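You operate a simulated robot arm through the tools that you are given. There is no shell and no other tool.

You are at the controls of a simulated two-armed robot. One attempt, no reset.

TASK
Switch the heater off, draw the bed out and brush it clean.
Fine: switch off first; stand the brush back on its spot. Set down upright: lint brush. What is to be rubbed or washed off counts as gone when no trace of it is left.

The check looks at the end state, three seconds after you hand in, the way a careful person would. Anything else that was tipped, shoved, dropped, spilled or broken makes it a failure.

THE ROBOT
Two 6-joint arms with two-finger parallel grippers on one trunk that stands fixed in place. Base frame: the origin is at the foot of the trunk, x ahead of it, y to its left, z up; the work surface is at about z = 772. Units: mm, degrees, N and s.
The left shoulder is at [280, 185, 1130], the right one opposite. With the tool pointing down near the work surface each hand reaches from about 500 to 920 mm from the base axis, measured 20 degrees to its own side. Payload 1.57 kg a hand.
The tool frame of a hand sits at the grasp point between the pads (the TCP): z along the fingers, y along the line on which they close. The tips reach 30 mm beyond it. Largest opening 80 mm; finger width 17, thickness 12; the body of the gripper, 40 by 82 mm, starts 80 mm behind the TCP.
Orientation is told as [roll, pitch, yaw] about the base's x, y, z axes, in that order, counted from this pose: with the fingers straight down and closing along the base's y, the tool's x points along the base's -x, its y along +y and its z along -z.

THE INTERFACE
- The arms move only by the tool drive_tool. It takes "left_targets", "right_targets" or both (then of equal length, played together; a hand with none holds still); each is a list that holds one entry, the list of rows, each a list of 7 numbers: the shift along the tool's x, y, z in mm, then the turn, a rotation vector about the tool's x, y, z in rad, then the gripper command, from -1 (fully open) to 1 (shut), values between in proportion. In form: [[[x, y, z, rx, ry, rz, fingers], ...]]. A call has 1 to 20 rows; each row is the pose to reach, as a shift and turn from the pose commanded when the call began, along the tool's axes at that moment. A row lasts 0.2 s, in which the tool goes at most 50 mm and 8.6 degrees; a call with a longer step from one row to the next is refused whole, and so is a gripper value outside its range. Where a pose cannot be reached the arm comes as near as it can. A force on the tool above 50 N (or 10 N above the force at the start of the call, whichever is more), or a blocked arm, ends the call early, and 0.2 s more pass. The fingers move at their own pace (about 153 mm/s each) and stop on an object; they squeeze with about 28 N. The grip force told is the motor's: it shows also when the fingers shut on nothing. Time passes only in rows, and 0.2 s behind the last, so rows that repeat a pose let the fingers close. It gives the time, the measured TCP pose, the force on the tool (base axes), the opening and the grip force at its end, in the units of the frame above (readings bear some noise), with the torque about the TCP (base axes, N m) and any sound that the robot's microphone picked up.
- Cameras (640 x 400 px; columns grow to the right, rows downward): "scene" is now at [242.3, 18.3, 1580.7]; the picture's right is [0.22, -0.98, 0.00], its down [-0.66, -0.15, -0.74] and it looks along [0.72, 0.16, -0.67] (base axes); focal length 344 px, centre (320, 200). "left" rides on the left gripper at [72, 7, -122] in its tool frame; the picture's right is [-0.09, 1.00, 0.00], its down [-0.84, -0.08, -0.54] and it looks along [-0.54, -0.05, 0.84] (tool axes); focal length 238 px, centre (320, 200). "right" rides on the right gripper at [72, -7, -122] in its tool frame; the picture's right is [0.09, 1.00, 0.00], its down [-0.84, 0.08, -0.54] and it looks along [-0.54, 0.05, 0.84] (tool axes); focal length 238 px, centre (320, 200). There is no depth. A picture from a camera that has moved, and an enlarged one, comes with that camera's place and axes in the base frame and with its lens.
- grab_frame(camera): a new picture of that camera. It takes no simulated time.
- raise_lower(by): slides the trunk up (or, below 0, down) by that many mm; the arms and the scene camera ride with it, the base frame stays. It gives what a move gives, with no picture.
- head_to(pan, tilt): turns the head with the scene camera to pan (to the left, within 86 degrees either way) and tilt (down, from -29 to 69), counted from straight ahead of the robot. It gives what a move gives.
- enlarge(camera, box): a new picture of the part [left, top, right, bottom] of that camera's present view, enlarged. It takes no simulated time.
- finish_job(): hands the job in; it is judged then, once.

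Nothing tells you positions but the pictures and the camera data. Unless the task says otherwise, let go and move clear before handing in.

The tools are called after "Call:" by a JSON object that holds its "fn" and its "kwargs". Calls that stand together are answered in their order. drive_tool: Moves the arms, as the interface text tells. Its arguments: {"type":"object","properties":{"left_targets":{"type":"array","items":{"type":"array","items":{"type":"array","items":{"type":"number"}}}},"right_targets":{"type":"array","items":{"type":"array","items":{"type":"array","items":{"type":"number"}}}}},"required":[]} The other tools are called the same way: raise_lower (by) slides the trunk up or down; head_to (pan, tilt) turns the head that bears the scene camera; grab_frame (camera) takes a picture; enlarge (camera, box) takes an enlarged picture of a part of a camera's view; finish_job () hands the job in.

At the start:

```text
time: 0.0
left_tcp_pos: [544.1, 272.0, 1273.6]
left_tcp_rot: [0.0, 0.0, 0.0]
left_force: [0.2, 0.0, 0.8]
left_moment: [0.0, 0.02, -0.02]
left_grip_width: 80.0
left_grip_force: 0.1
right_tcp_pos: [596.0, -122.4, 1163.6]
right_tcp_rot: [0.0, 0.0, 0.0]
right_force: [0.3, 0.0, -0.5]
right_moment: [0.01, 0.0, 0.0]
right_grip_width: 80.0
right_grip_force: 0.1
trunk travel left (down, up): [-825.0, 165.0]
head pan, tilt: [12.6, 42.3]
```

scene: 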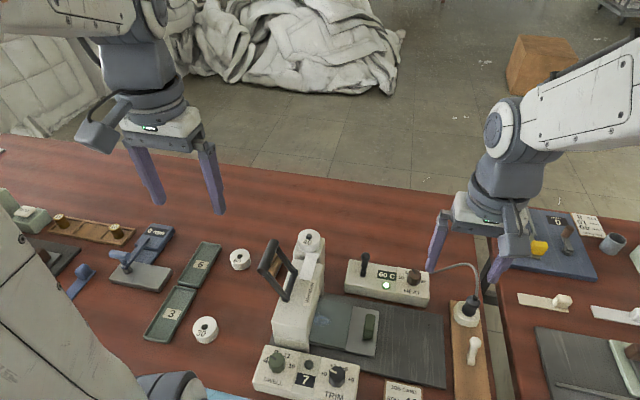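
right: 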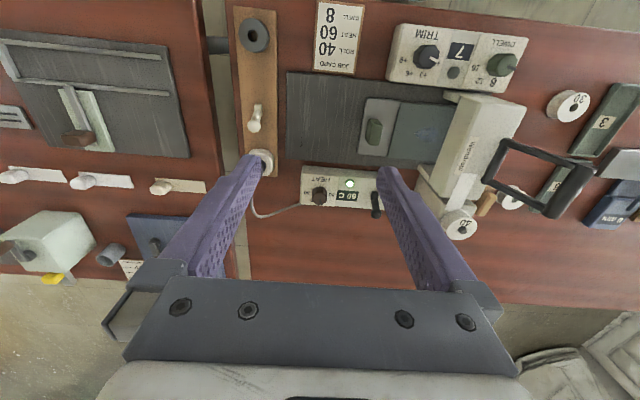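
left: 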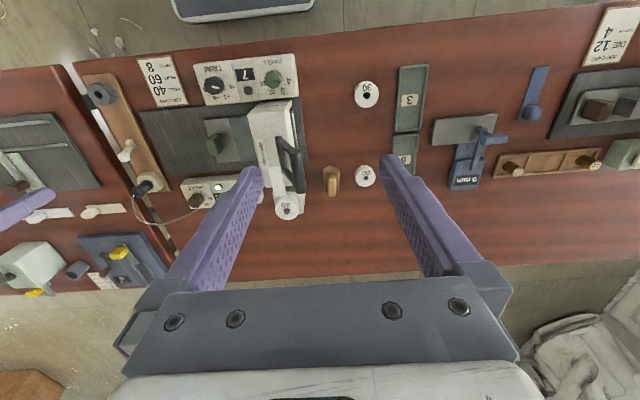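

I see a hot press with a sliding bed in front of me and a HEAT box with a lever, a knob and a green lamp. I'll take enlarged pictures before moving anything.

Call:
{"fn": "enlarge", "kwargs": {"camera": "scene", "box": [240, 220, 500, 400]}}

Call:
{"fn": "enlarge", "kwargs": {"camera": "right", "box": [220, 0, 480, 240]}}

Call:
{"fn": "enlarge", "kwargs": {"camera": "left", "box": [80, 50, 400, 250]}}

Call:
{"fn": "enlarge", "kwargs": {"camera": "left", "box": [330, 0, 640, 240]}}

Call:
{"fn": "head_to", "kwargs": {"pan": 0, "tilt": 60}}

```text
2.22 times, centred on (370, 310) of scene
camera zoom: at [242.3, 18.3, 1580.7], right [0.22, -0.98, 0.0], down [-0.66, -0.15, -0.74], along [0.72, 0.16, -0.67], focal length 765 px, centre (209, -44)
```

zoom: 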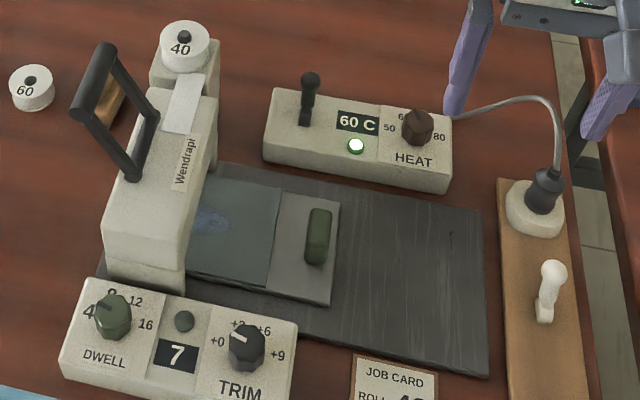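

```text
1.67 times, centred on (350, 120) of right
camera zoom: at [524.5, -129.0, 1286.0], right [-0.09, 1.0, 0.0], down [0.84, 0.08, 0.54], along [0.54, 0.05, -0.84], focal length 397 px, centre (270, 333)
```

zoom: 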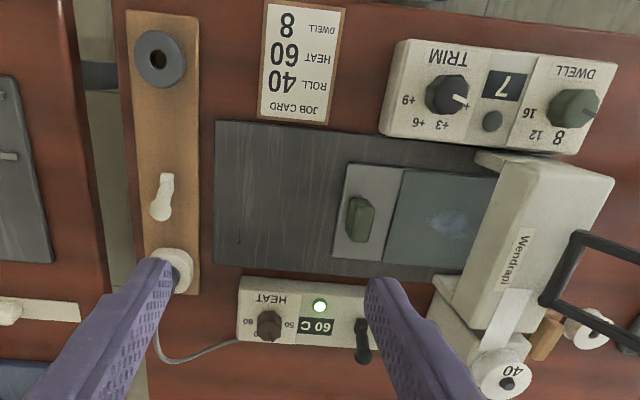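

```text
2.00 times, centred on (240, 150) of left
camera zoom: at [472.3, 279.6, 1395.3], right [0.09, 1.0, 0.0], down [0.84, -0.08, 0.54], along [0.54, -0.05, -0.84], focal length 477 px, centre (480, 300)
```

zoom: 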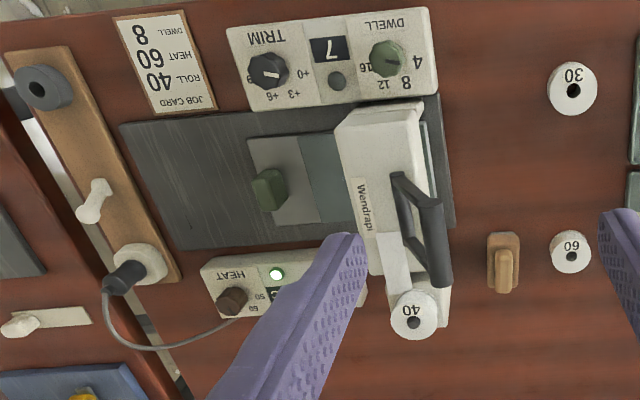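

```text
1.67 times, centred on (485, 120) of left
camera zoom: at [472.3, 279.6, 1395.3], right [0.09, 1.0, 0.0], down [0.84, -0.08, 0.54], along [0.54, -0.05, -0.84], focal length 397 px, centre (45, 333)
```

zoom: 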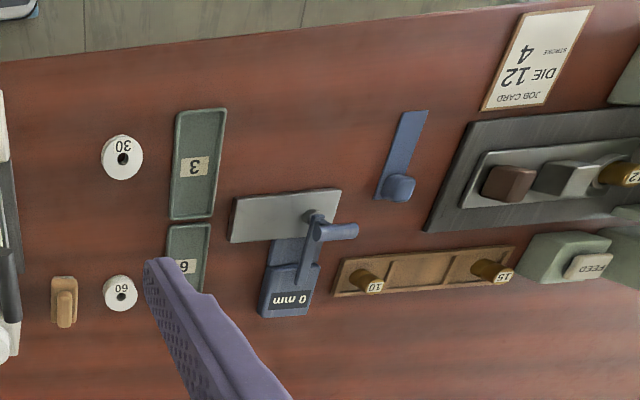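

```text
time: 0.8
left_tcp_pos: [544.8, 272.7, 1273.7]
left_tcp_rot: [0.0, 0.0, 0.1]
left_force: [0.6, -0.5, 0.0]
left_moment: [0.02, 0.0, -0.01]
left_grip_width: 80.0
left_grip_force: 0.1
right_tcp_pos: [596.2, -123.2, 1164.4]
right_tcp_rot: [0.1, 0.0, 0.0]
right_force: [-0.3, 0.0, -0.4]
right_moment: [-0.01, 0.01, 0.0]
right_grip_width: 79.9
right_grip_force: 0.0
trunk travel left (down, up): [-825.0, 165.0]
head pan, tilt: [0.0, 60.0]
```

The brush looks like the tan block behind the press; the bed carries a bluish smudge and a green handle. I'll look from the turned head.

Call:
{"fn": "grab_frame", "kwargs": {"camera": "scene"}}

Call:
{"fn": "enlarge", "kwargs": {"camera": "scene", "box": [180, 120, 420, 270]}}

```text
taken
camera scene: at [227.6, 0.2, 1557.4], right [0.0, -1.0, 0.0], down [-0.87, 0.0, -0.5], along [0.5, 0.0, -0.87], focal length 344 px, centre (320, 200)
```

scene: 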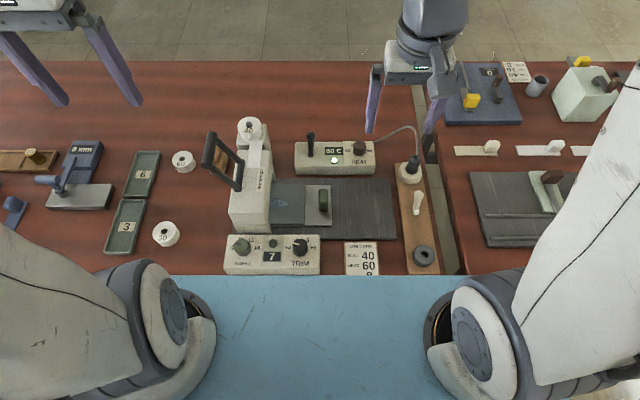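

```text
2.67 times, centred on (300, 195) of scene
camera zoom: at [227.6, 0.2, 1557.4], right [0.0, -1.0, 0.0], down [-0.87, 0.0, -0.5], along [0.5, 0.0, -0.87], focal length 918 px, centre (373, 213)
```

zoom: 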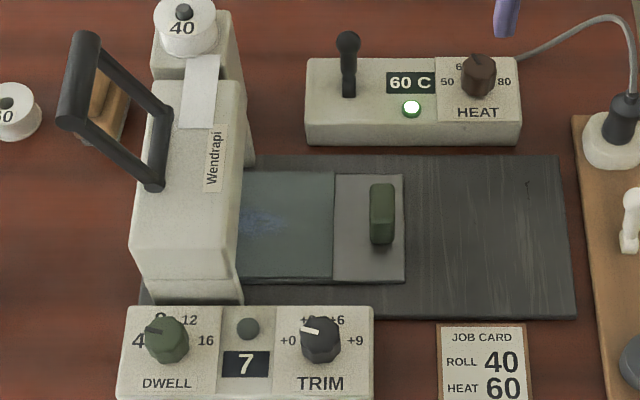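

Call:
{"fn": "enlarge", "kwargs": {"camera": "scene", "box": [285, 120, 385, 182]}}

Call:
{"fn": "enlarge", "kwargs": {"camera": "scene", "box": [380, 120, 460, 280]}}

Call:
{"fn": "enlarge", "kwargs": {"camera": "right", "box": [280, 80, 440, 220]}}

Call:
{"fn": "enlarge", "kwargs": {"camera": "left", "box": [240, 90, 380, 230]}}

Call:
{"fn": "enlarge", "kwargs": {"camera": "scene", "box": [190, 110, 290, 182]}}

Call:
{"fn": "enlarge", "kwargs": {"camera": "scene", "box": [260, 170, 360, 240]}}

```text
6.40 times, centred on (335, 151) of scene
camera zoom: at [227.6, 0.2, 1557.4], right [0.0, -1.0, 0.0], down [-0.87, 0.0, -0.5], along [0.5, 0.0, -0.87], focal length 2203 px, centre (224, 514)
```

zoom: 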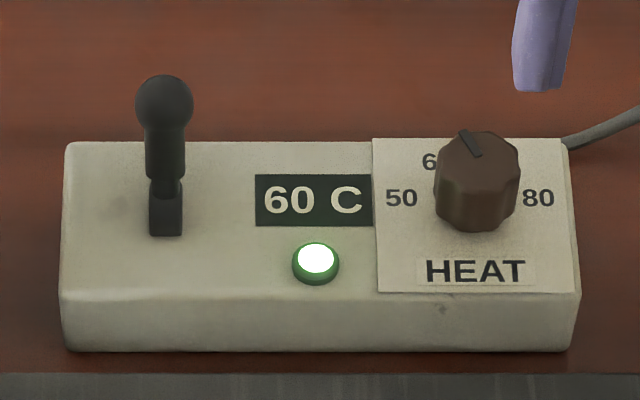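

```text
2.50 times, centred on (420, 200) of scene
camera zoom: at [227.6, 0.2, 1557.4], right [0.0, -1.0, 0.0], down [-0.87, 0.0, -0.5], along [0.5, 0.0, -0.87], focal length 861 px, centre (70, 200)
```

zoom: 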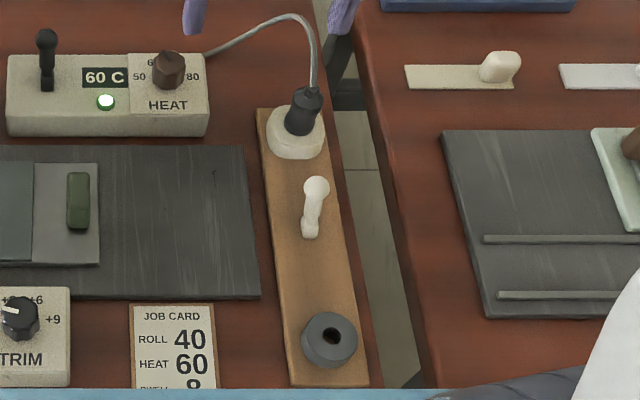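

```text
2.86 times, centred on (360, 150) of right
camera zoom: at [524.5, -129.0, 1286.0], right [-0.09, 1.0, 0.0], down [0.84, 0.08, 0.54], along [0.54, 0.05, -0.84], focal length 681 px, centre (206, 343)
```

zoom: 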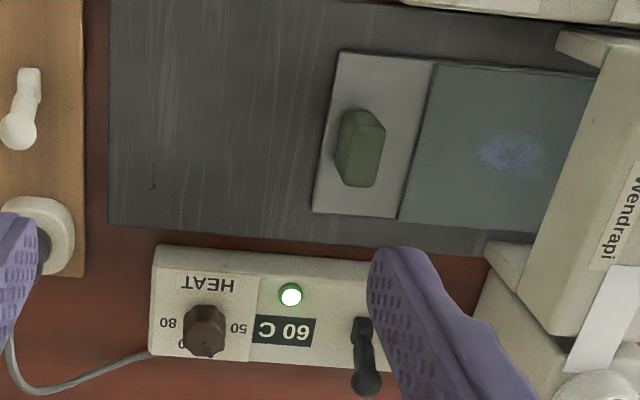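

```text
2.86 times, centred on (310, 160) of left
camera zoom: at [472.3, 279.6, 1395.3], right [0.09, 1.0, 0.0], down [0.84, -0.08, 0.54], along [0.54, -0.05, -0.84], focal length 681 px, centre (349, 314)
```

zoom: 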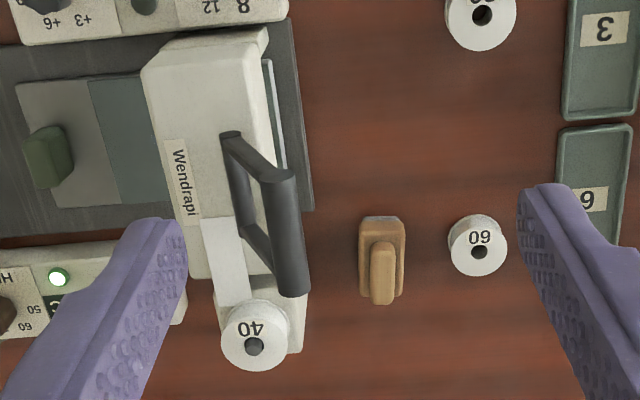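

```text
5.56 times, centred on (240, 146) of scene
camera zoom: at [227.6, 0.2, 1557.4], right [0.0, -1.0, 0.0], down [-0.87, 0.0, -0.5], along [0.5, 0.0, -0.87], focal length 1913 px, centre (764, 500)
```

zoom: 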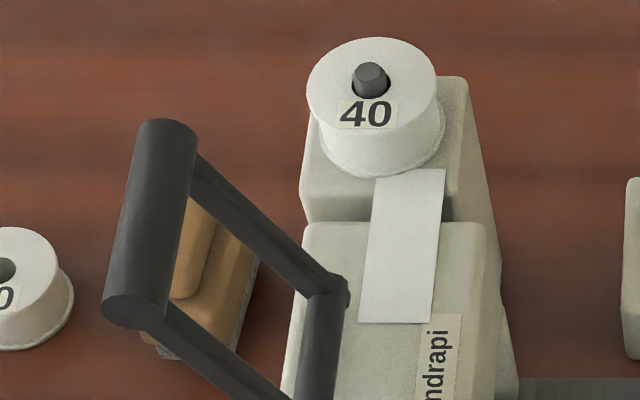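

```text
5.71 times, centred on (310, 205) of scene
camera zoom: at [227.6, 0.2, 1557.4], right [0.0, -1.0, 0.0], down [-0.87, 0.0, -0.5], along [0.5, 0.0, -0.87], focal length 1967 px, centre (377, 171)
```

zoom: 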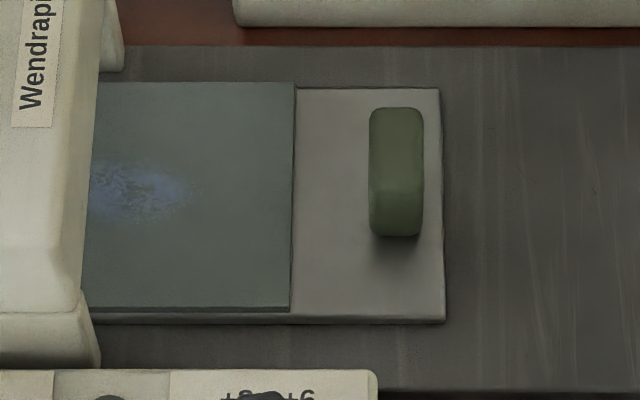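

The HEAT lever's knob triangulates to about (826, 25, 856), leaning away from me, so off should be toward me. I take the lint brush to be the wooden block near (785, 278). I'll bring the right hand, closed, above and beyond the lever first.

Call:
{"fn": "drive_tool", "kwargs": {"right_targets": [[[-27, 15, 20, 0, 0, 0, 1], [-54, 30, 40, 0, 0, 0, 1], [-81, 45, 60, 0, 0, 0, 1], [-108, 60, 80, 0, 0, 0, 1], [-135, 75, 100, 0, 0, 0, 1], [-162, 90, 120, 0, 0, 0, 1], [-189, 105, 140, 0, 0, 0, 1], [-216, 120, 160, 0, 0, 0, 1], [-243, 135, 180, 0, 0, 0, 1], [-266, 147, 204, 0, 0, 0, 1], [-266, 147, 204, 0, 0, 0, 1]]]}}

Call:
{"fn": "grab_frame", "kwargs": {"camera": "scene"}}

Call:
{"fn": "grab_frame", "kwargs": {"camera": "right"}}

```text
time: 3.2
left_tcp_pos: [545.4, 272.6, 1272.1]
left_tcp_rot: [0.0, -0.1, 0.0]
left_force: [-0.4, 0.8, -0.1]
left_moment: [-0.02, 0.01, 0.01]
left_grip_width: 79.9
left_grip_force: 0.1
right_tcp_pos: [862.3, 24.2, 959.2]
right_tcp_rot: [-0.1, 0.2, 0.0]
right_force: [0.2, 0.2, -0.6]
right_moment: [0.02, 0.01, -0.03]
right_grip_width: 0.2
right_grip_force: 21.1
trunk travel left (down, up): [-825.0, 165.0]
head pan, tilt: [0.0, 60.0]
```

```text
taken
camera scene: at [228.0, 0.2, 1557.3], right [0.0, -1.0, 0.0], down [-0.87, 0.0, -0.5], along [0.5, 0.0, -0.87], focal length 344 px, centre (320, 200)
```

scene: 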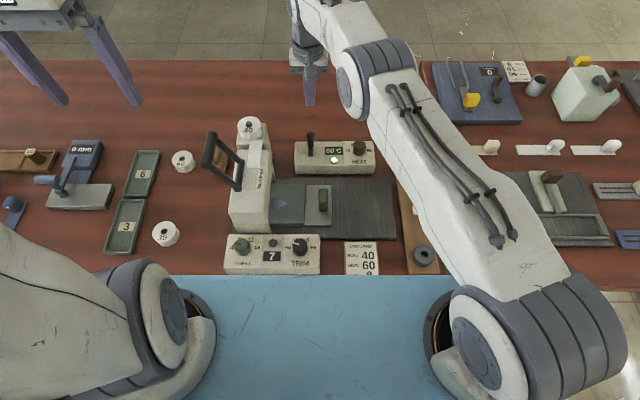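

```text
taken
camera right: at [790.3, 18.9, 1081.4], right [-0.09, 1.0, 0.0], down [0.84, 0.08, 0.54], along [0.54, 0.05, -0.84], focal length 238 px, centre (320, 200)
```

right: 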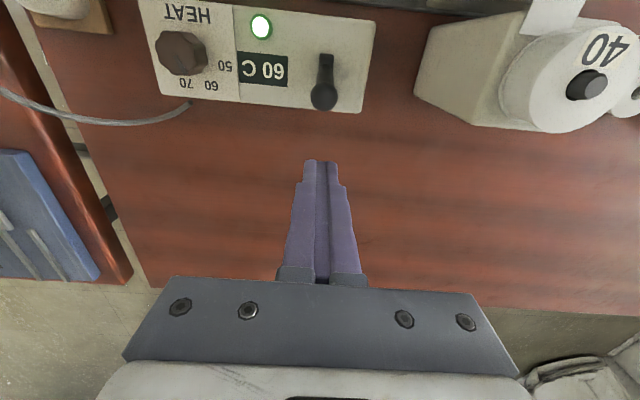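

The knob is confirmed near (828, 25, 856), and the fingers are beyond it. I'll lower behind it and draw it toward me in small steps.

Call:
{"fn": "drive_tool", "kwargs": {"right_targets": [[[0, 1, 35, 0, 0, 0, 1], [0, 1, 70, 0, 0, 0, 1], [0, 1, 93, 0, 0, 0, 1], [10, 1, 93, 0, 0, 0, 1], [18, 1, 93, 0, 0, 0, 1], [26, 1, 93, 0, 0, 0, 1], [34, 1, 93, 0, 0, 0, 1], [42, 1, 93, 0, 0, 0, 1], [50, 1, 93, 0, 0, 0, 1], [58, 1, 93, 0, 0, 0, 1], [62, 1, 93, 0, 0, 0, 1]]]}}

Call:
{"fn": "enlarge", "kwargs": {"camera": "scene", "box": [270, 80, 390, 190]}}

Call:
{"fn": "grab_frame", "kwargs": {"camera": "right"}}

```text
time: 5.6
left_tcp_pos: [546.9, 272.3, 1272.5]
left_tcp_rot: [0.0, 0.1, 0.1]
left_force: [0.1, -0.5, -1.0]
left_moment: [0.01, 0.0, -0.04]
left_grip_width: 80.1
left_grip_force: 0.1
right_tcp_pos: [810.8, 25.3, 871.0]
right_tcp_rot: [0.5, -1.5, -0.1]
right_force: [44.7, -7.9, 5.3]
right_moment: [-0.52, -1.28, -0.09]
right_grip_width: 0.0
right_grip_force: 21.3
right hand out of reach, approached as far as the arm can: row 2, 3
trunk travel left (down, up): [-825.0, 165.0]
head pan, tilt: [0.0, 60.0]
```

```text
3.64 times, centred on (330, 135) of scene
camera zoom: at [229.7, -0.3, 1557.2], right [0.0, -1.0, 0.0], down [-0.87, 0.0, -0.5], along [0.5, 0.0, -0.87], focal length 1252 px, centre (284, 436)
```

zoom: 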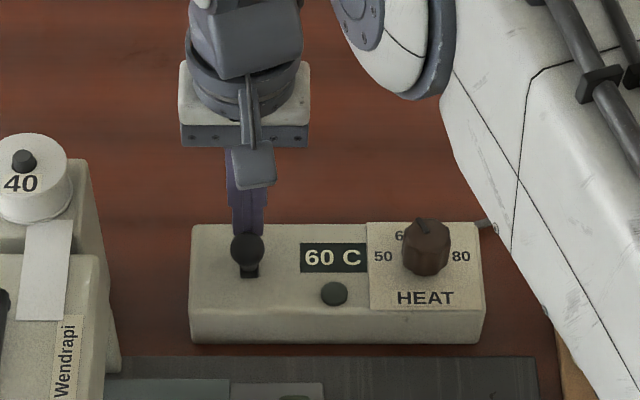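

```text
taken
camera right: at [736.1, 18.1, 991.4], right [-0.09, 1.0, 0.01], down [0.82, 0.07, 0.57], along [0.56, 0.06, -0.82], focal length 238 px, centre (320, 200)
```

right: 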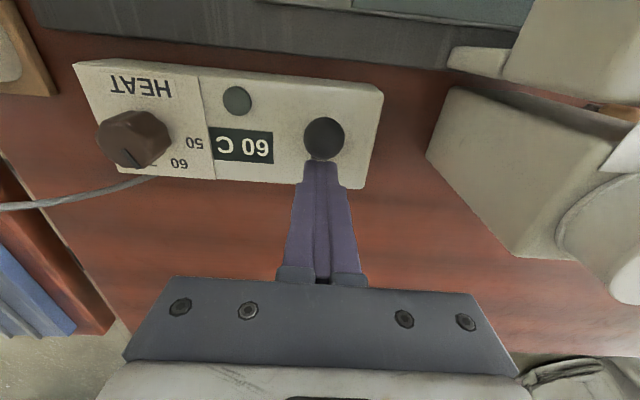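

The lamp is out and the lever has come to its near stop. I'll back off in +x, rise and check that it stays off.

Call:
{"fn": "drive_tool", "kwargs": {"right_targets": [[[-10, 0, 0, 0, 0, 0, 1], [-25, 0, 0, 0, 0, 0, 1], [-35, 0, -20, 0, 0, 0, 1], [-35, 0, -60, 0, 0, 0, 1], [-35, 0, -100, 0, 0, 0, 1], [-35, 0, -130, 0, 0, 0, 1]]]}}

Call:
{"fn": "enlarge", "kwargs": {"camera": "scene", "box": [270, 80, 390, 190]}}

Call:
{"fn": "grab_frame", "kwargs": {"camera": "right"}}

```text
time: 7.0
left_tcp_pos: [545.1, 273.4, 1273.2]
left_tcp_rot: [0.1, 0.0, 0.1]
left_force: [0.7, 0.0, 0.7]
left_moment: [-0.04, 0.01, -0.01]
left_grip_width: 79.9
left_grip_force: 0.1
right_tcp_pos: [834.8, 25.7, 996.0]
right_tcp_rot: [-0.1, 0.1, 0.0]
right_force: [-0.1, 0.1, 0.1]
right_moment: [0.01, -0.01, -0.02]
right_grip_width: 0.0
right_grip_force: 21.1
trunk travel left (down, up): [-825.0, 165.0]
head pan, tilt: [0.0, 60.0]
```

```text
3.64 times, centred on (330, 135) of scene
camera zoom: at [227.6, 0.1, 1557.3], right [0.0, -1.0, 0.0], down [-0.87, 0.0, -0.5], along [0.5, 0.0, -0.87], focal length 1252 px, centre (284, 436)
```

zoom: 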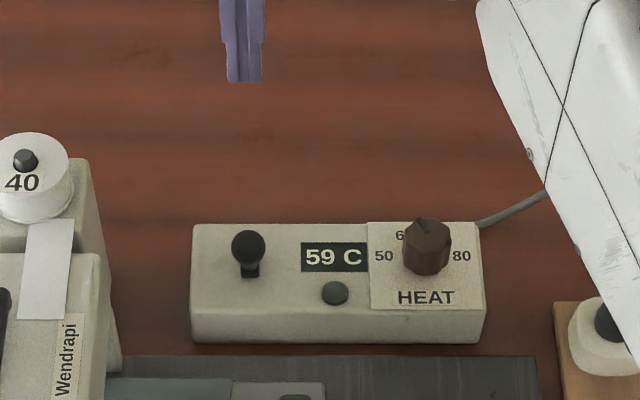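

```text
taken
camera right: at [763.3, 19.5, 1118.9], right [-0.09, 1.0, 0.0], down [0.84, 0.08, 0.54], along [0.54, 0.05, -0.84], focal length 238 px, centre (320, 200)
```

right: 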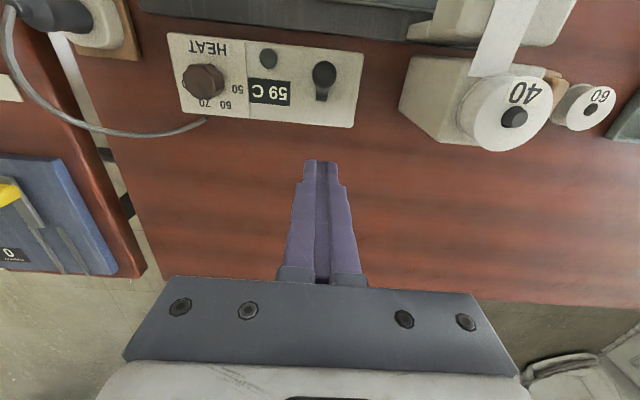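

The heater is off: lamp dark, lever toward me, display down to 59 C. The bed handle is at about (659, -8), its top near z = 831, so I'll bring the open right hand above it next.

Call:
{"fn": "drive_tool", "kwargs": {"right_targets": [[[35, -7, 10, 0, 0, 0, -1], [70, -14, 20, 0, 0, 0, -1], [105, -20, 30, 0, 0, 0, -1], [140, -27, 40, 0, 0, 0, -1], [176, -34, 46, 0, 0, 0, -1], [176, -34, 46, 0, 0, 0, -1]]]}}

Call:
{"fn": "grab_frame", "kwargs": {"camera": "right"}}

Call:
{"fn": "grab_frame", "kwargs": {"camera": "scene"}}

```text
time: 8.4
left_tcp_pos: [545.1, 272.6, 1272.4]
left_tcp_rot: [0.0, 0.1, -0.1]
left_force: [-0.1, 0.4, -0.3]
left_moment: [-0.01, -0.02, -0.01]
left_grip_width: 80.1
left_grip_force: 0.1
right_tcp_pos: [658.4, -7.5, 950.0]
right_tcp_rot: [0.1, 0.0, 0.0]
right_force: [0.2, 0.6, 0.2]
right_moment: [0.01, 0.01, 0.03]
right_grip_width: 80.0
right_grip_force: 0.1
trunk travel left (down, up): [-825.0, 165.0]
head pan, tilt: [0.0, 60.0]
```

```text
taken
camera right: at [586.8, -14.2, 1072.3], right [-0.09, 1.0, 0.0], down [0.84, 0.08, 0.54], along [0.54, 0.05, -0.84], focal length 238 px, centre (320, 200)
```

right: 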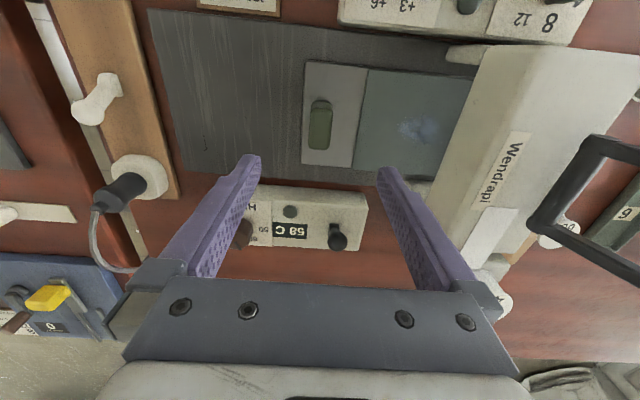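

```text
taken
camera scene: at [227.4, 0.1, 1557.4], right [0.0, -1.0, 0.0], down [-0.87, 0.0, -0.5], along [0.5, 0.0, -0.87], focal length 344 px, centre (320, 200)
```

scene: 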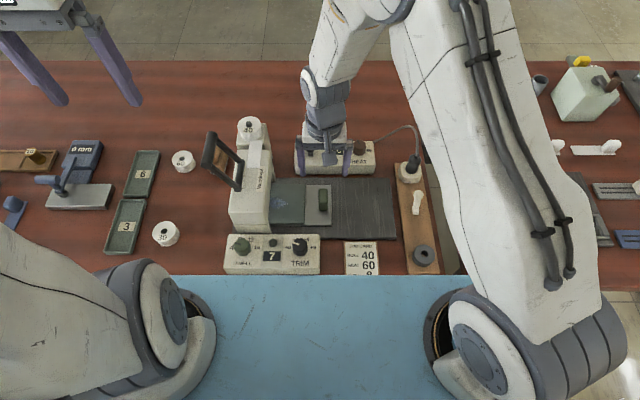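

The handle checks out near (657, -8). I'll descend over it and close gently.

Call:
{"fn": "drive_tool", "kwargs": {"right_targets": [[[0, 0, 35, 0, 0, 0, -1], [0, 0, 70, 0, 0, 0, -1], [0, 0, 105, 0, 0, 0, -1], [0, 0, 120, 0, 0, 0, -1], [0, 0, 128, 0, 0, 0, -1], [0, 0, 128, 0, 0, 0, 0], [0, 0, 128, 0, 0, 0, 0.6], [0, 0, 128, 0, 0, 0, 1], [0, 0, 128, 0, 0, 0, 1]]]}}

Call:
{"fn": "grab_frame", "kwargs": {"camera": "right"}}

Call:
{"fn": "enlarge", "kwargs": {"camera": "scene", "box": [220, 120, 420, 250]}}

```text
time: 10.4
left_tcp_pos: [544.5, 271.9, 1273.7]
left_tcp_rot: [0.1, 0.0, 0.0]
left_force: [0.3, 0.5, 0.6]
left_moment: [-0.02, 0.0, -0.02]
left_grip_width: 80.1
left_grip_force: 0.0
right_tcp_pos: [658.9, -7.2, 822.7]
right_tcp_rot: [0.1, 0.1, 0.1]
right_force: [-0.4, 2.6, -2.9]
right_moment: [-0.08, -0.53, 0.03]
right_grip_width: 23.7
right_grip_force: 35.3
trunk travel left (down, up): [-825.0, 165.0]
head pan, tilt: [0.0, 60.0]
```

```text
taken
camera right: at [587.3, -14.4, 944.6], right [-0.09, 1.0, 0.0], down [0.84, 0.08, 0.54], along [0.54, 0.05, -0.84], focal length 238 px, centre (320, 200)
```

right: 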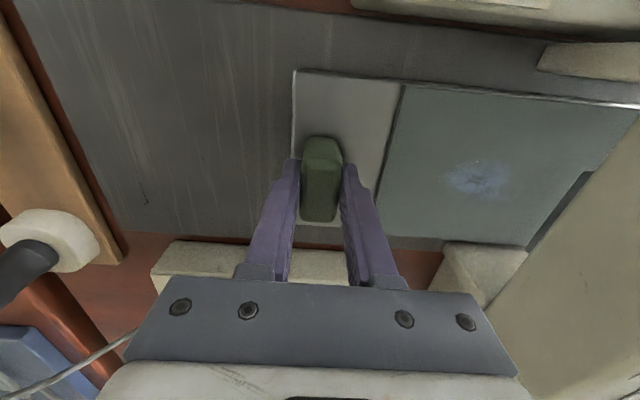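

```text
3.08 times, centred on (320, 185) of scene
camera zoom: at [227.7, 0.3, 1557.3], right [0.0, -1.0, 0.0], down [-0.87, 0.0, -0.5], along [0.5, 0.0, -0.87], focal length 1059 px, centre (320, 246)
```

zoom: 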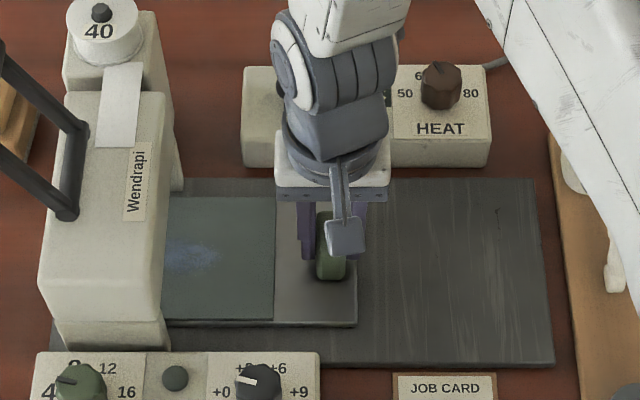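

The handle is gripped (23.7 mm). I'll draw the bed out toward -y in small steps.

Call:
{"fn": "drive_tool", "kwargs": {"right_targets": [[[0, -5, 0, 0, 0, 0, 1], [0, -15, 0, 0, 0, 0, 1], [0, -25, 0, 0, 0, 0, 1], [0, -35, 0, 0, 0, 0, 1], [0, -45, 0, 0, 0, 0, 1], [0, -55, 0, 0, 0, 0, 1], [0, -65, 0, 0, 0, 0, 1], [0, -75, 0, 0, 0, 0, 1], [0, -85, 0, 0, 0, 0, 1], [0, -95, 0, 0, 0, 0, 1], [0, -100, 0, 0, 0, 0, 1]]]}}

Call:
{"fn": "grab_frame", "kwargs": {"camera": "right"}}

Call:
{"fn": "enlarge", "kwargs": {"camera": "scene", "box": [220, 120, 420, 250]}}

```text
time: 12.8
left_tcp_pos: [544.5, 272.7, 1273.3]
left_tcp_rot: [0.0, 0.0, 0.1]
left_force: [0.8, 0.1, 0.4]
left_moment: [0.02, 0.03, 0.02]
left_grip_width: 80.2
left_grip_force: 0.1
right_tcp_pos: [659.3, -109.5, 822.5]
right_tcp_rot: [0.0, -0.1, 0.1]
right_force: [-2.7, 2.0, -2.3]
right_moment: [0.34, -0.64, 0.03]
right_grip_width: 23.8
right_grip_force: 36.2
trunk travel left (down, up): [-825.0, 165.0]
head pan, tilt: [0.0, 60.0]
```

```text
taken
camera right: at [587.4, -115.2, 944.7], right [-0.09, 1.0, 0.0], down [0.84, 0.08, 0.54], along [0.54, 0.05, -0.84], focal length 238 px, centre (320, 200)
```

right: 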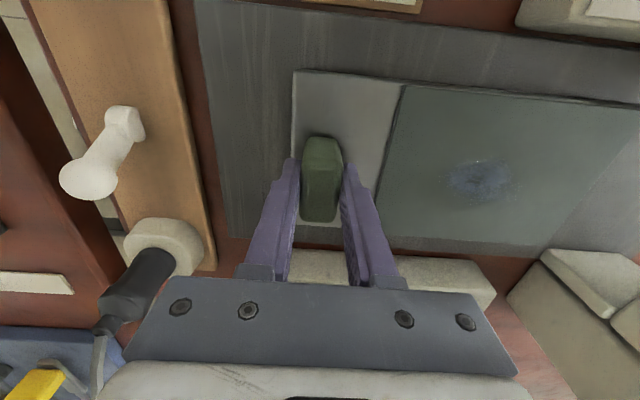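

```text
3.08 times, centred on (320, 185) of scene
camera zoom: at [227.5, 0.2, 1557.3], right [0.0, -1.0, 0.0], down [-0.87, 0.0, -0.5], along [0.5, 0.0, -0.87], focal length 1059 px, centre (320, 246)
```

zoom: 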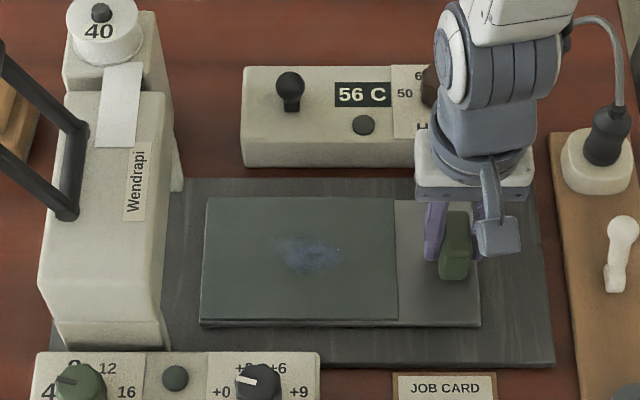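

The bed is now clear of the press head with its blue smudge in view. I'll keep drawing gently to find the end stop.

Call:
{"fn": "drive_tool", "kwargs": {"right_targets": [[[0, -4, 0, 0, 0, 0, 1], [0, -8, 0, 0, 0, 0, 1], [0, -12, 0, 0, 0, 0, 1], [0, -16, 0, 0, 0, 0, 1], [0, -20, 0, 0, 0, 0, 1]]]}}

Call:
{"fn": "enlarge", "kwargs": {"camera": "scene", "box": [220, 120, 420, 250]}}

```text
time: 14.0
left_tcp_pos: [545.4, 271.5, 1272.9]
left_tcp_rot: [0.0, 0.0, 0.0]
left_force: [-0.4, -0.4, 0.2]
left_moment: [0.01, -0.02, -0.01]
left_grip_width: 79.9
left_grip_force: 0.0
right_tcp_pos: [658.7, -129.5, 822.2]
right_tcp_rot: [0.0, 0.1, -0.1]
right_force: [-3.2, 1.7, -9.0]
right_moment: [-0.02, -1.04, -0.07]
right_grip_width: 24.1
right_grip_force: 36.2
trunk travel left (down, up): [-825.0, 165.0]
head pan, tilt: [0.0, 60.0]
```

```text
3.08 times, centred on (320, 185) of scene
camera zoom: at [227.8, 0.2, 1557.2], right [0.0, -1.0, 0.0], down [-0.87, 0.0, -0.5], along [0.5, 0.0, -0.87], focal length 1059 px, centre (320, 246)
```

zoom: 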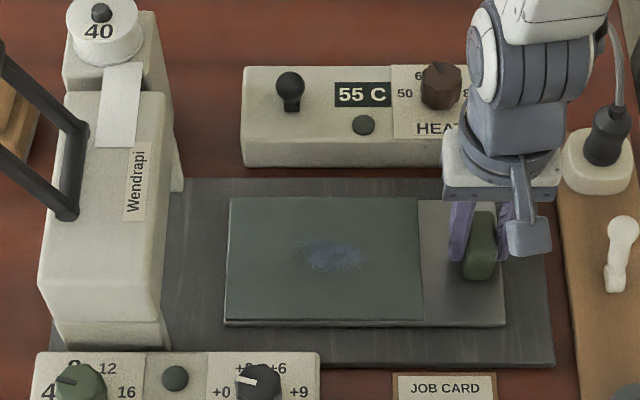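

Still moving freely, with low force. I'll continue a bit more, watching for the stop.

Call:
{"fn": "drive_tool", "kwargs": {"right_targets": [[[0, -4, 0, 0, 0, 0, 1], [0, -8, 0, 0, 0, 0, 1], [0, -12, 0, 0, 0, 0, 1], [0, -16, 0, 0, 0, 0, 1], [0, -20, 0, 0, 0, 0, 1]]]}}

Call:
{"fn": "enlarge", "kwargs": {"camera": "scene", "box": [220, 120, 420, 250]}}

```text
time: 15.2
left_tcp_pos: [544.7, 271.4, 1272.8]
left_tcp_rot: [0.0, -0.1, -0.1]
left_force: [-0.8, -0.3, 0.0]
left_moment: [-0.04, -0.01, -0.01]
left_grip_width: 79.9
left_grip_force: 0.0
right_tcp_pos: [658.7, -149.6, 822.0]
right_tcp_rot: [-0.1, 0.1, 0.0]
right_force: [-3.2, -0.9, -10.5]
right_moment: [0.27, -0.7, 0.16]
right_grip_width: 23.8
right_grip_force: 35.8
trunk travel left (down, up): [-825.0, 165.0]
head pan, tilt: [0.0, 60.0]
```

```text
3.08 times, centred on (320, 185) of scene
camera zoom: at [227.8, 0.0, 1557.3], right [0.0, -1.0, 0.0], down [-0.87, 0.0, -0.5], along [0.5, 0.0, -0.87], focal length 1059 px, centre (320, 246)
```

zoom: 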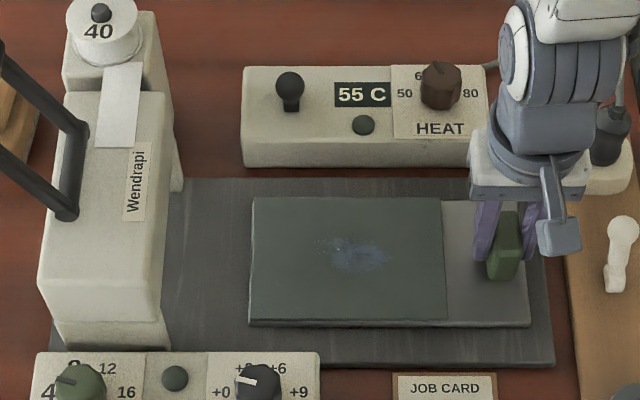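

Call:
{"fn": "drive_tool", "kwargs": {"right_targets": [[[0, -3, 0, 0, 0, 0, 1], [0, -6, 0, 0, 0, 0, 1], [0, -9, 0, 0, 0, 0, 1], [0, -12, 0, 0, 0, 0, 1]]]}}

Call:
{"fn": "enlarge", "kwargs": {"camera": "scene", "box": [220, 120, 420, 250]}}

```text
time: 16.2
left_tcp_pos: [545.5, 274.3, 1273.3]
left_tcp_rot: [-0.1, 0.0, 0.1]
left_force: [0.8, -0.1, -0.9]
left_moment: [0.04, -0.01, -0.01]
left_grip_width: 80.2
left_grip_force: 0.0
right_tcp_pos: [659.8, -158.6, 822.3]
right_tcp_rot: [-0.1, 0.2, 0.2]
right_force: [-4.0, 35.6, -12.0]
right_moment: [0.56, 0.4, -0.51]
right_grip_width: 23.8
right_grip_force: 36.7
trunk travel left (down, up): [-825.0, 165.0]
head pan, tilt: [0.0, 60.0]
```

```text
3.08 times, centred on (320, 185) of scene
camera zoom: at [227.9, 2.2, 1557.2], right [0.0, -1.0, 0.0], down [-0.87, 0.0, -0.5], along [0.5, 0.0, -0.87], focal length 1059 px, centre (320, 246)
```

zoom: 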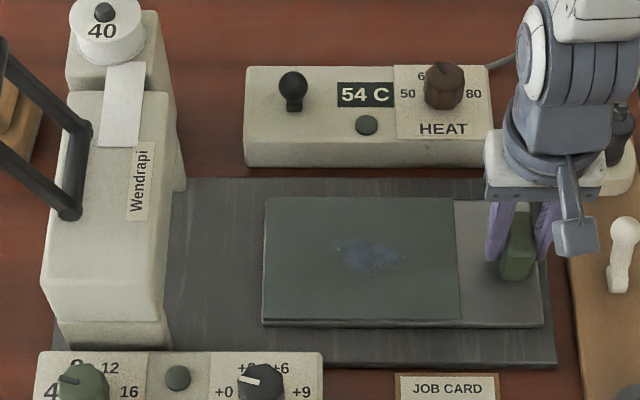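

The end stop is felt (35 N at about 150 mm of travel). I'll relax, release the handle, lift the right hand clear, and bring the left hand toward the brush for a closer look.

Call:
{"fn": "drive_tool", "kwargs": {"right_targets": [[[0, 3, 0, 0, 0, 0, 1], [0, 3, 0, 0, 0, 0, 0.2], [0, 3, 0, 0, 0, 0, -0.4], [0, 3, 0, 0, 0, 0, -0.6], [0, 3, -20, 0, 0, 0, -0.6], [0, 3, -50, 0, 0, 0, -0.6], [0, 3, -90, 0, 0, 0, -0.6], [0, 3, -130, 0, 0, 0, -0.6], [20, -20, -170, 0, 0, 0, -0.6], [40, -50, -200, 0, 0, 0, -0.6], [60, -80, -220, 0, 0, 0, -0.6], [80, -110, -240, 0, 0, 0, -0.6]]], "left_targets": [[[0, 0, 0, 0, 0, 0, -1], [0, 0, 0, 0, 0, 0, -1], [-20, 0, 20, 0, 0, 0, -1], [-40, 0, 40, 0, 0, 0, -1], [-60, 0, 60, 0, 0, 0, -1], [-80, 0, 85, 0, 0, 0, -1], [-100, 0, 110, 0, 0, 0, -1], [-120, 0, 135, 0, 0, 0, -1], [-140, 0, 160, 0, 0, 0, -1], [-160, 5, 185, 0, 0, 0, -1], [-180, 5, 210, 0, 0, 0, -1], [-180, 5, 210, 0, 0, 0, -1]]]}}

Call:
{"fn": "grab_frame", "kwargs": {"camera": "left"}}

Call:
{"fn": "enlarge", "kwargs": {"camera": "left", "box": [220, 80, 400, 200]}}

Call:
{"fn": "enlarge", "kwargs": {"camera": "scene", "box": [220, 120, 420, 250]}}

Call:
{"fn": "grab_frame", "kwargs": {"camera": "scene"}}

```text
refused: row 9 steps farther than a row can; nothing moved
```

```text
taken
camera left: at [472.3, 281.3, 1394.8], right [0.09, 1.0, 0.0], down [0.84, -0.08, 0.54], along [0.54, -0.05, -0.84], focal length 238 px, centre (320, 200)
```

left: 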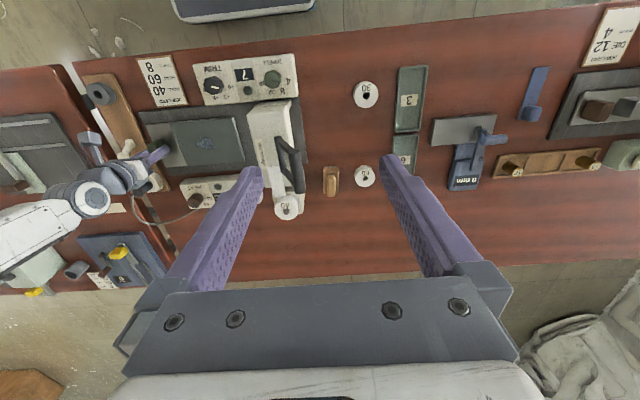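

```text
3.33 times, centred on (310, 140) of left
camera zoom: at [472.3, 281.3, 1394.8], right [0.09, 1.0, 0.0], down [0.84, -0.08, 0.54], along [0.54, -0.05, -0.84], focal length 794 px, centre (353, 400)
```

zoom: 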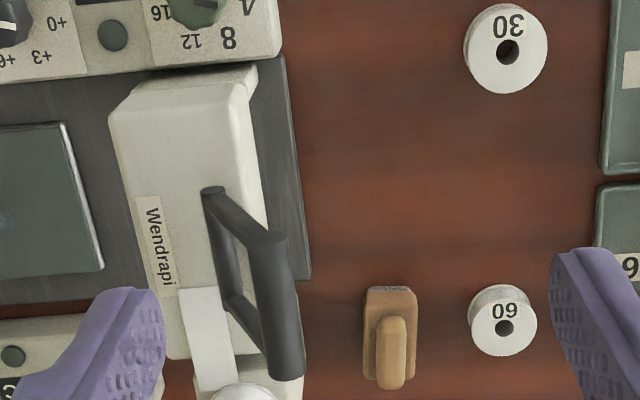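

```text
3.08 times, centred on (320, 185) of scene
camera zoom: at [227.9, 2.2, 1557.2], right [0.0, -1.0, 0.0], down [-0.87, 0.0, -0.5], along [0.5, 0.0, -0.87], focal length 1059 px, centre (320, 246)
```

zoom: 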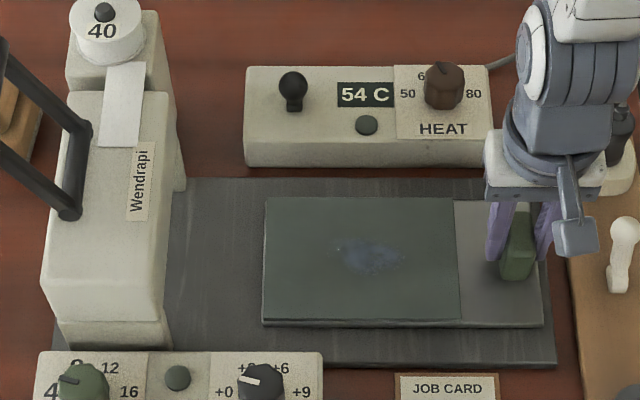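

```text
taken
camera scene: at [227.9, 2.2, 1557.2], right [0.0, -1.0, 0.0], down [-0.87, 0.0, -0.5], along [0.5, 0.0, -0.87], focal length 344 px, centre (320, 200)
```

scene: 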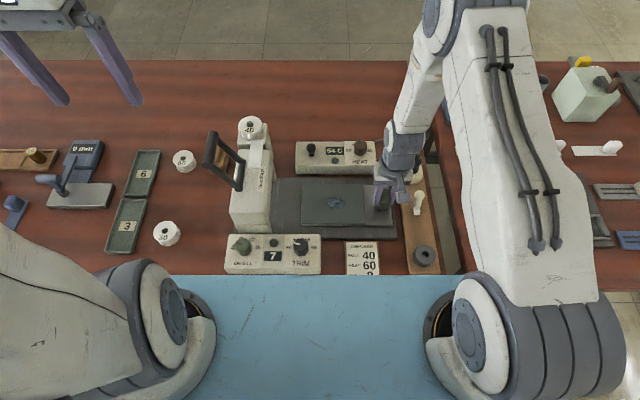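

The combined move was refused for a step that was too long. I'll redo it with smaller steps.

Call:
{"fn": "drive_tool", "kwargs": {"right_targets": [[[0, 3, 0, 0, 0, 0, 1], [0, 3, 0, 0, 0, 0, 0.2], [0, 3, 0, 0, 0, 0, -0.2], [0, 3, 0, 0, 0, 0, -0.2], [0, 3, -20, 0, 0, 0, -0.2], [0, 3, -50, 0, 0, 0, -0.2], [0, 3, -90, 0, 0, 0, -0.2], [0, 3, -130, 0, 0, 0, -0.2], [10, -15, -160, 0, 0, 0, -0.2], [20, -35, -190, 0, 0, 0, -0.2], [30, -60, -220, 0, 0, 0, -0.2], [40, -90, -240, 0, 0, 0, -0.2]]], "left_targets": [[[0, 0, 0, 0, 0, 0, -1], [0, 0, 0, 0, 0, 0, -1], [-20, 0, 20, 0, 0, 0, -1], [-40, 0, 40, 0, 0, 0, -1], [-60, 0, 60, 0, 0, 0, -1], [-80, 0, 85, 0, 0, 0, -1], [-100, 0, 110, 0, 0, 0, -1], [-120, 0, 135, 0, 0, 0, -1], [-140, 0, 160, 0, 0, 0, -1], [-160, 5, 185, 0, 0, 0, -1], [-180, 5, 210, 0, 0, 0, -1], [-180, 5, 210, 0, 0, 0, -1]]]}}

Call:
{"fn": "grab_frame", "kwargs": {"camera": "left"}}

Call:
{"fn": "enlarge", "kwargs": {"camera": "scene", "box": [220, 120, 420, 250]}}

Call:
{"fn": "grab_frame", "kwargs": {"camera": "scene"}}

```text
time: 18.8
left_tcp_pos: [724.8, 277.9, 1062.1]
left_tcp_rot: [0.1, -0.1, 0.0]
left_force: [-0.9, -0.4, 1.0]
left_moment: [0.01, -0.01, 0.01]
left_grip_width: 79.6
left_grip_force: 0.1
right_tcp_pos: [619.1, -251.8, 1062.2]
right_tcp_rot: [0.0, 0.1, 0.0]
right_force: [0.5, -0.5, -0.2]
right_moment: [-0.03, 0.0, 0.01]
right_grip_width: 48.0
right_grip_force: 0.0
trunk travel left (down, up): [-825.0, 165.0]
head pan, tilt: [0.0, 60.0]
```

```text
taken
camera left: at [652.2, 285.0, 1184.7], right [0.09, 1.0, 0.0], down [0.84, -0.08, 0.54], along [0.54, -0.05, -0.84], focal length 238 px, centre (320, 200)
```

left: 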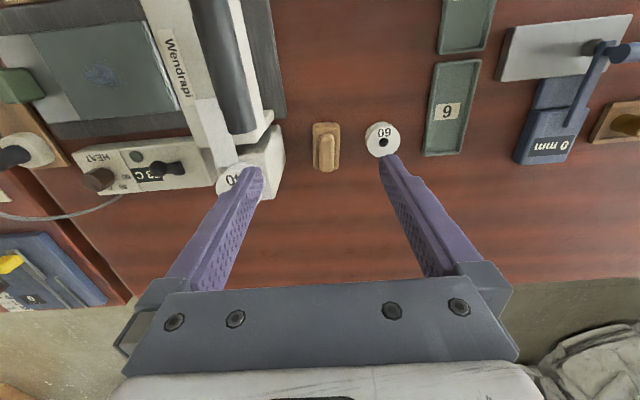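

```text
3.08 times, centred on (320, 185) of scene
camera zoom: at [227.9, 0.4, 1557.3], right [0.0, -1.0, 0.0], down [-0.87, 0.0, -0.5], along [0.5, 0.0, -0.87], focal length 1059 px, centre (320, 246)
```

zoom: 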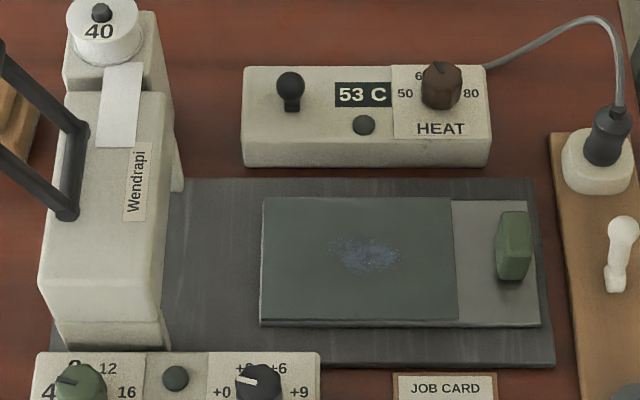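

```text
taken
camera scene: at [227.9, 0.4, 1557.3], right [0.0, -1.0, 0.0], down [-0.87, 0.0, -0.5], along [0.5, 0.0, -0.87], focal length 344 px, centre (320, 200)
```

scene: 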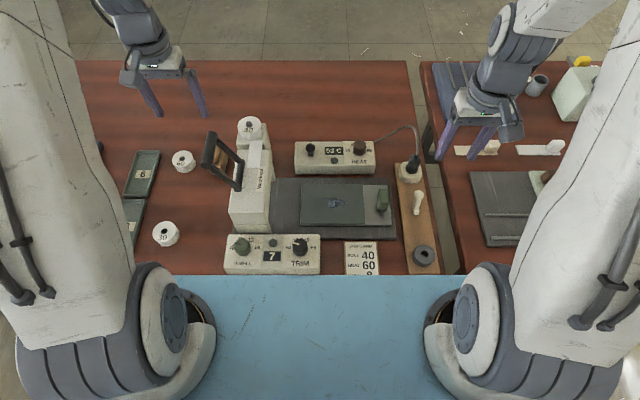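

The bed is drawn out with the smudge near (659, -39), about 60 mm by 40 mm. Now I'll look closely at the brush.

Call:
{"fn": "enlarge", "kwargs": {"camera": "left", "box": [280, 100, 420, 190]}}

Call:
{"fn": "enlarge", "kwargs": {"camera": "scene", "box": [190, 120, 260, 165]}}

Call:
{"fn": "enlarge", "kwargs": {"camera": "scene", "box": [295, 175, 395, 235]}}

```text
4.44 times, centred on (350, 145) of left
camera zoom: at [652.2, 285.0, 1184.7], right [0.09, 1.0, 0.0], down [0.84, -0.08, 0.54], along [0.54, -0.05, -0.84], focal length 1059 px, centre (187, 444)
```

zoom: 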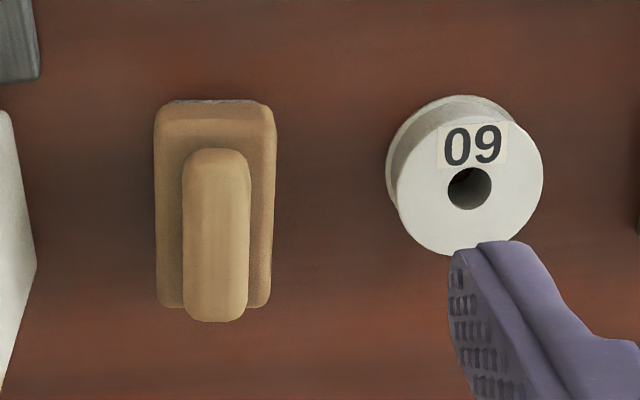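

```text
8.89 times, centred on (225, 142) of scene
camera zoom: at [227.9, 0.4, 1557.3], right [0.0, -1.0, 0.0], down [-0.87, 0.0, -0.5], along [0.5, 0.0, -0.87], focal length 3060 px, centre (1164, 711)
```

zoom: 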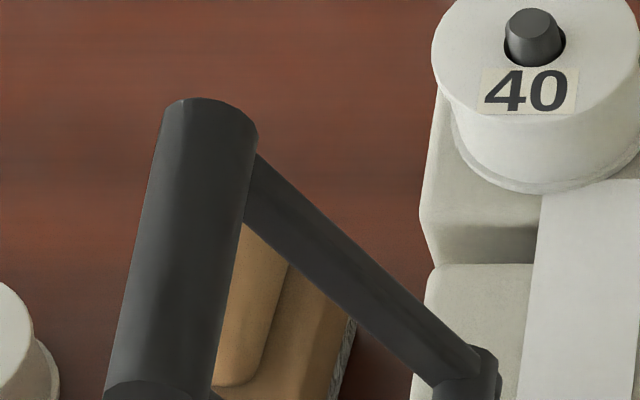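

```text
6.40 times, centred on (345, 205) of scene
camera zoom: at [227.9, 0.4, 1557.3], right [0.0, -1.0, 0.0], down [-0.87, 0.0, -0.5], along [0.5, 0.0, -0.87], focal length 2203 px, centre (160, 168)
```

zoom: 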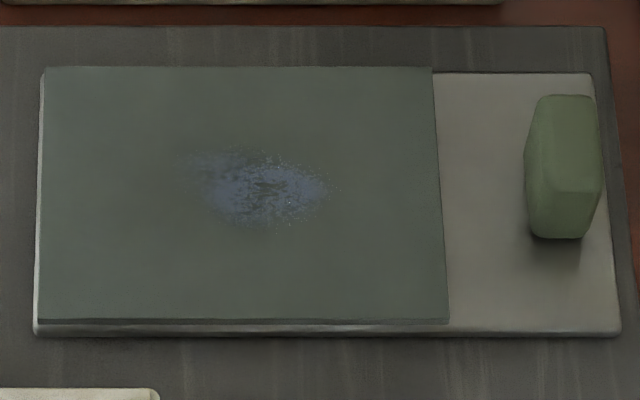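

The brush lies along x with its handle about 24 mm wide, centred near (797, 282). I'll move above it with a moderate opening and recheck.

Call:
{"fn": "drive_tool", "kwargs": {"left_targets": [[[-24, 1, 30, 0, 0, 0, -0.5], [-48, 2, 60, 0, 0, 0, -0.5], [-72, 3, 90, 0, 0, 0, -0.5], [-72, 3, 120, 0, 0, 0, -0.5], [-72, 3, 132, 0, 0, 0, -0.5]]]}}

Call:
{"fn": "grab_frame", "kwargs": {"camera": "left"}}

Call:
{"fn": "enlarge", "kwargs": {"camera": "left", "box": [260, 60, 400, 150]}}

Call:
{"fn": "grab_frame", "kwargs": {"camera": "scene"}}

```text
time: 20.0
left_tcp_pos: [796.8, 281.2, 931.3]
left_tcp_rot: [0.0, 0.0, 0.0]
left_force: [-0.3, -0.9, 0.2]
left_moment: [-0.01, 0.0, 0.02]
left_grip_width: 60.2
left_grip_force: 0.0
right_tcp_pos: [619.3, -252.0, 1061.2]
right_tcp_rot: [0.0, 0.0, 0.1]
right_force: [-0.1, 0.7, 0.0]
right_moment: [0.01, 0.0, 0.02]
right_grip_width: 48.0
right_grip_force: 0.0
trunk travel left (down, up): [-825.0, 165.0]
head pan, tilt: [0.0, 60.0]
```

```text
taken
camera left: at [724.1, 287.6, 1053.1], right [0.09, 1.0, 0.0], down [0.84, -0.08, 0.54], along [0.54, -0.05, -0.84], focal length 238 px, centre (320, 200)
```

left: 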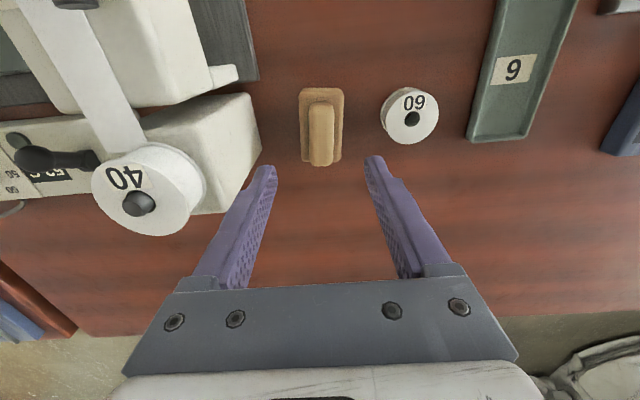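

```text
4.44 times, centred on (330, 105) of left
camera zoom: at [724.1, 287.6, 1053.1], right [0.09, 1.0, 0.0], down [0.84, -0.08, 0.54], along [0.54, -0.05, -0.84], focal length 1059 px, centre (276, 622)
```

zoom: 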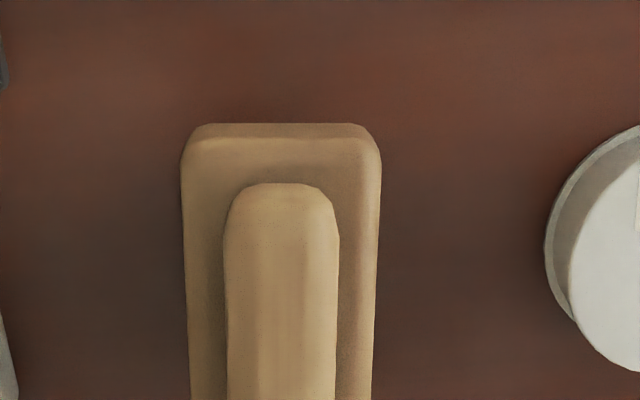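

```text
taken
camera scene: at [227.6, 0.3, 1557.3], right [0.0, -1.0, 0.0], down [-0.87, 0.0, -0.5], along [0.5, 0.0, -0.87], focal length 344 px, centre (320, 200)
```

scene: 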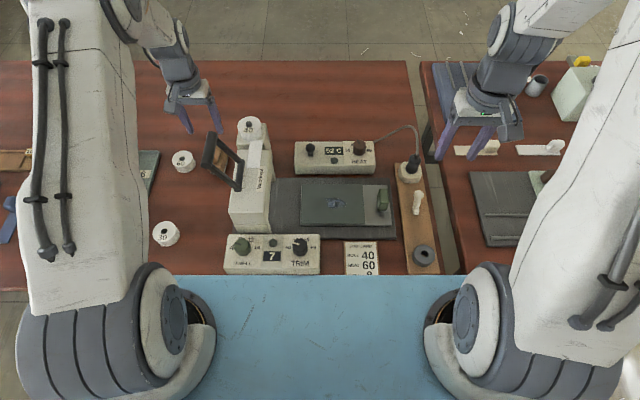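

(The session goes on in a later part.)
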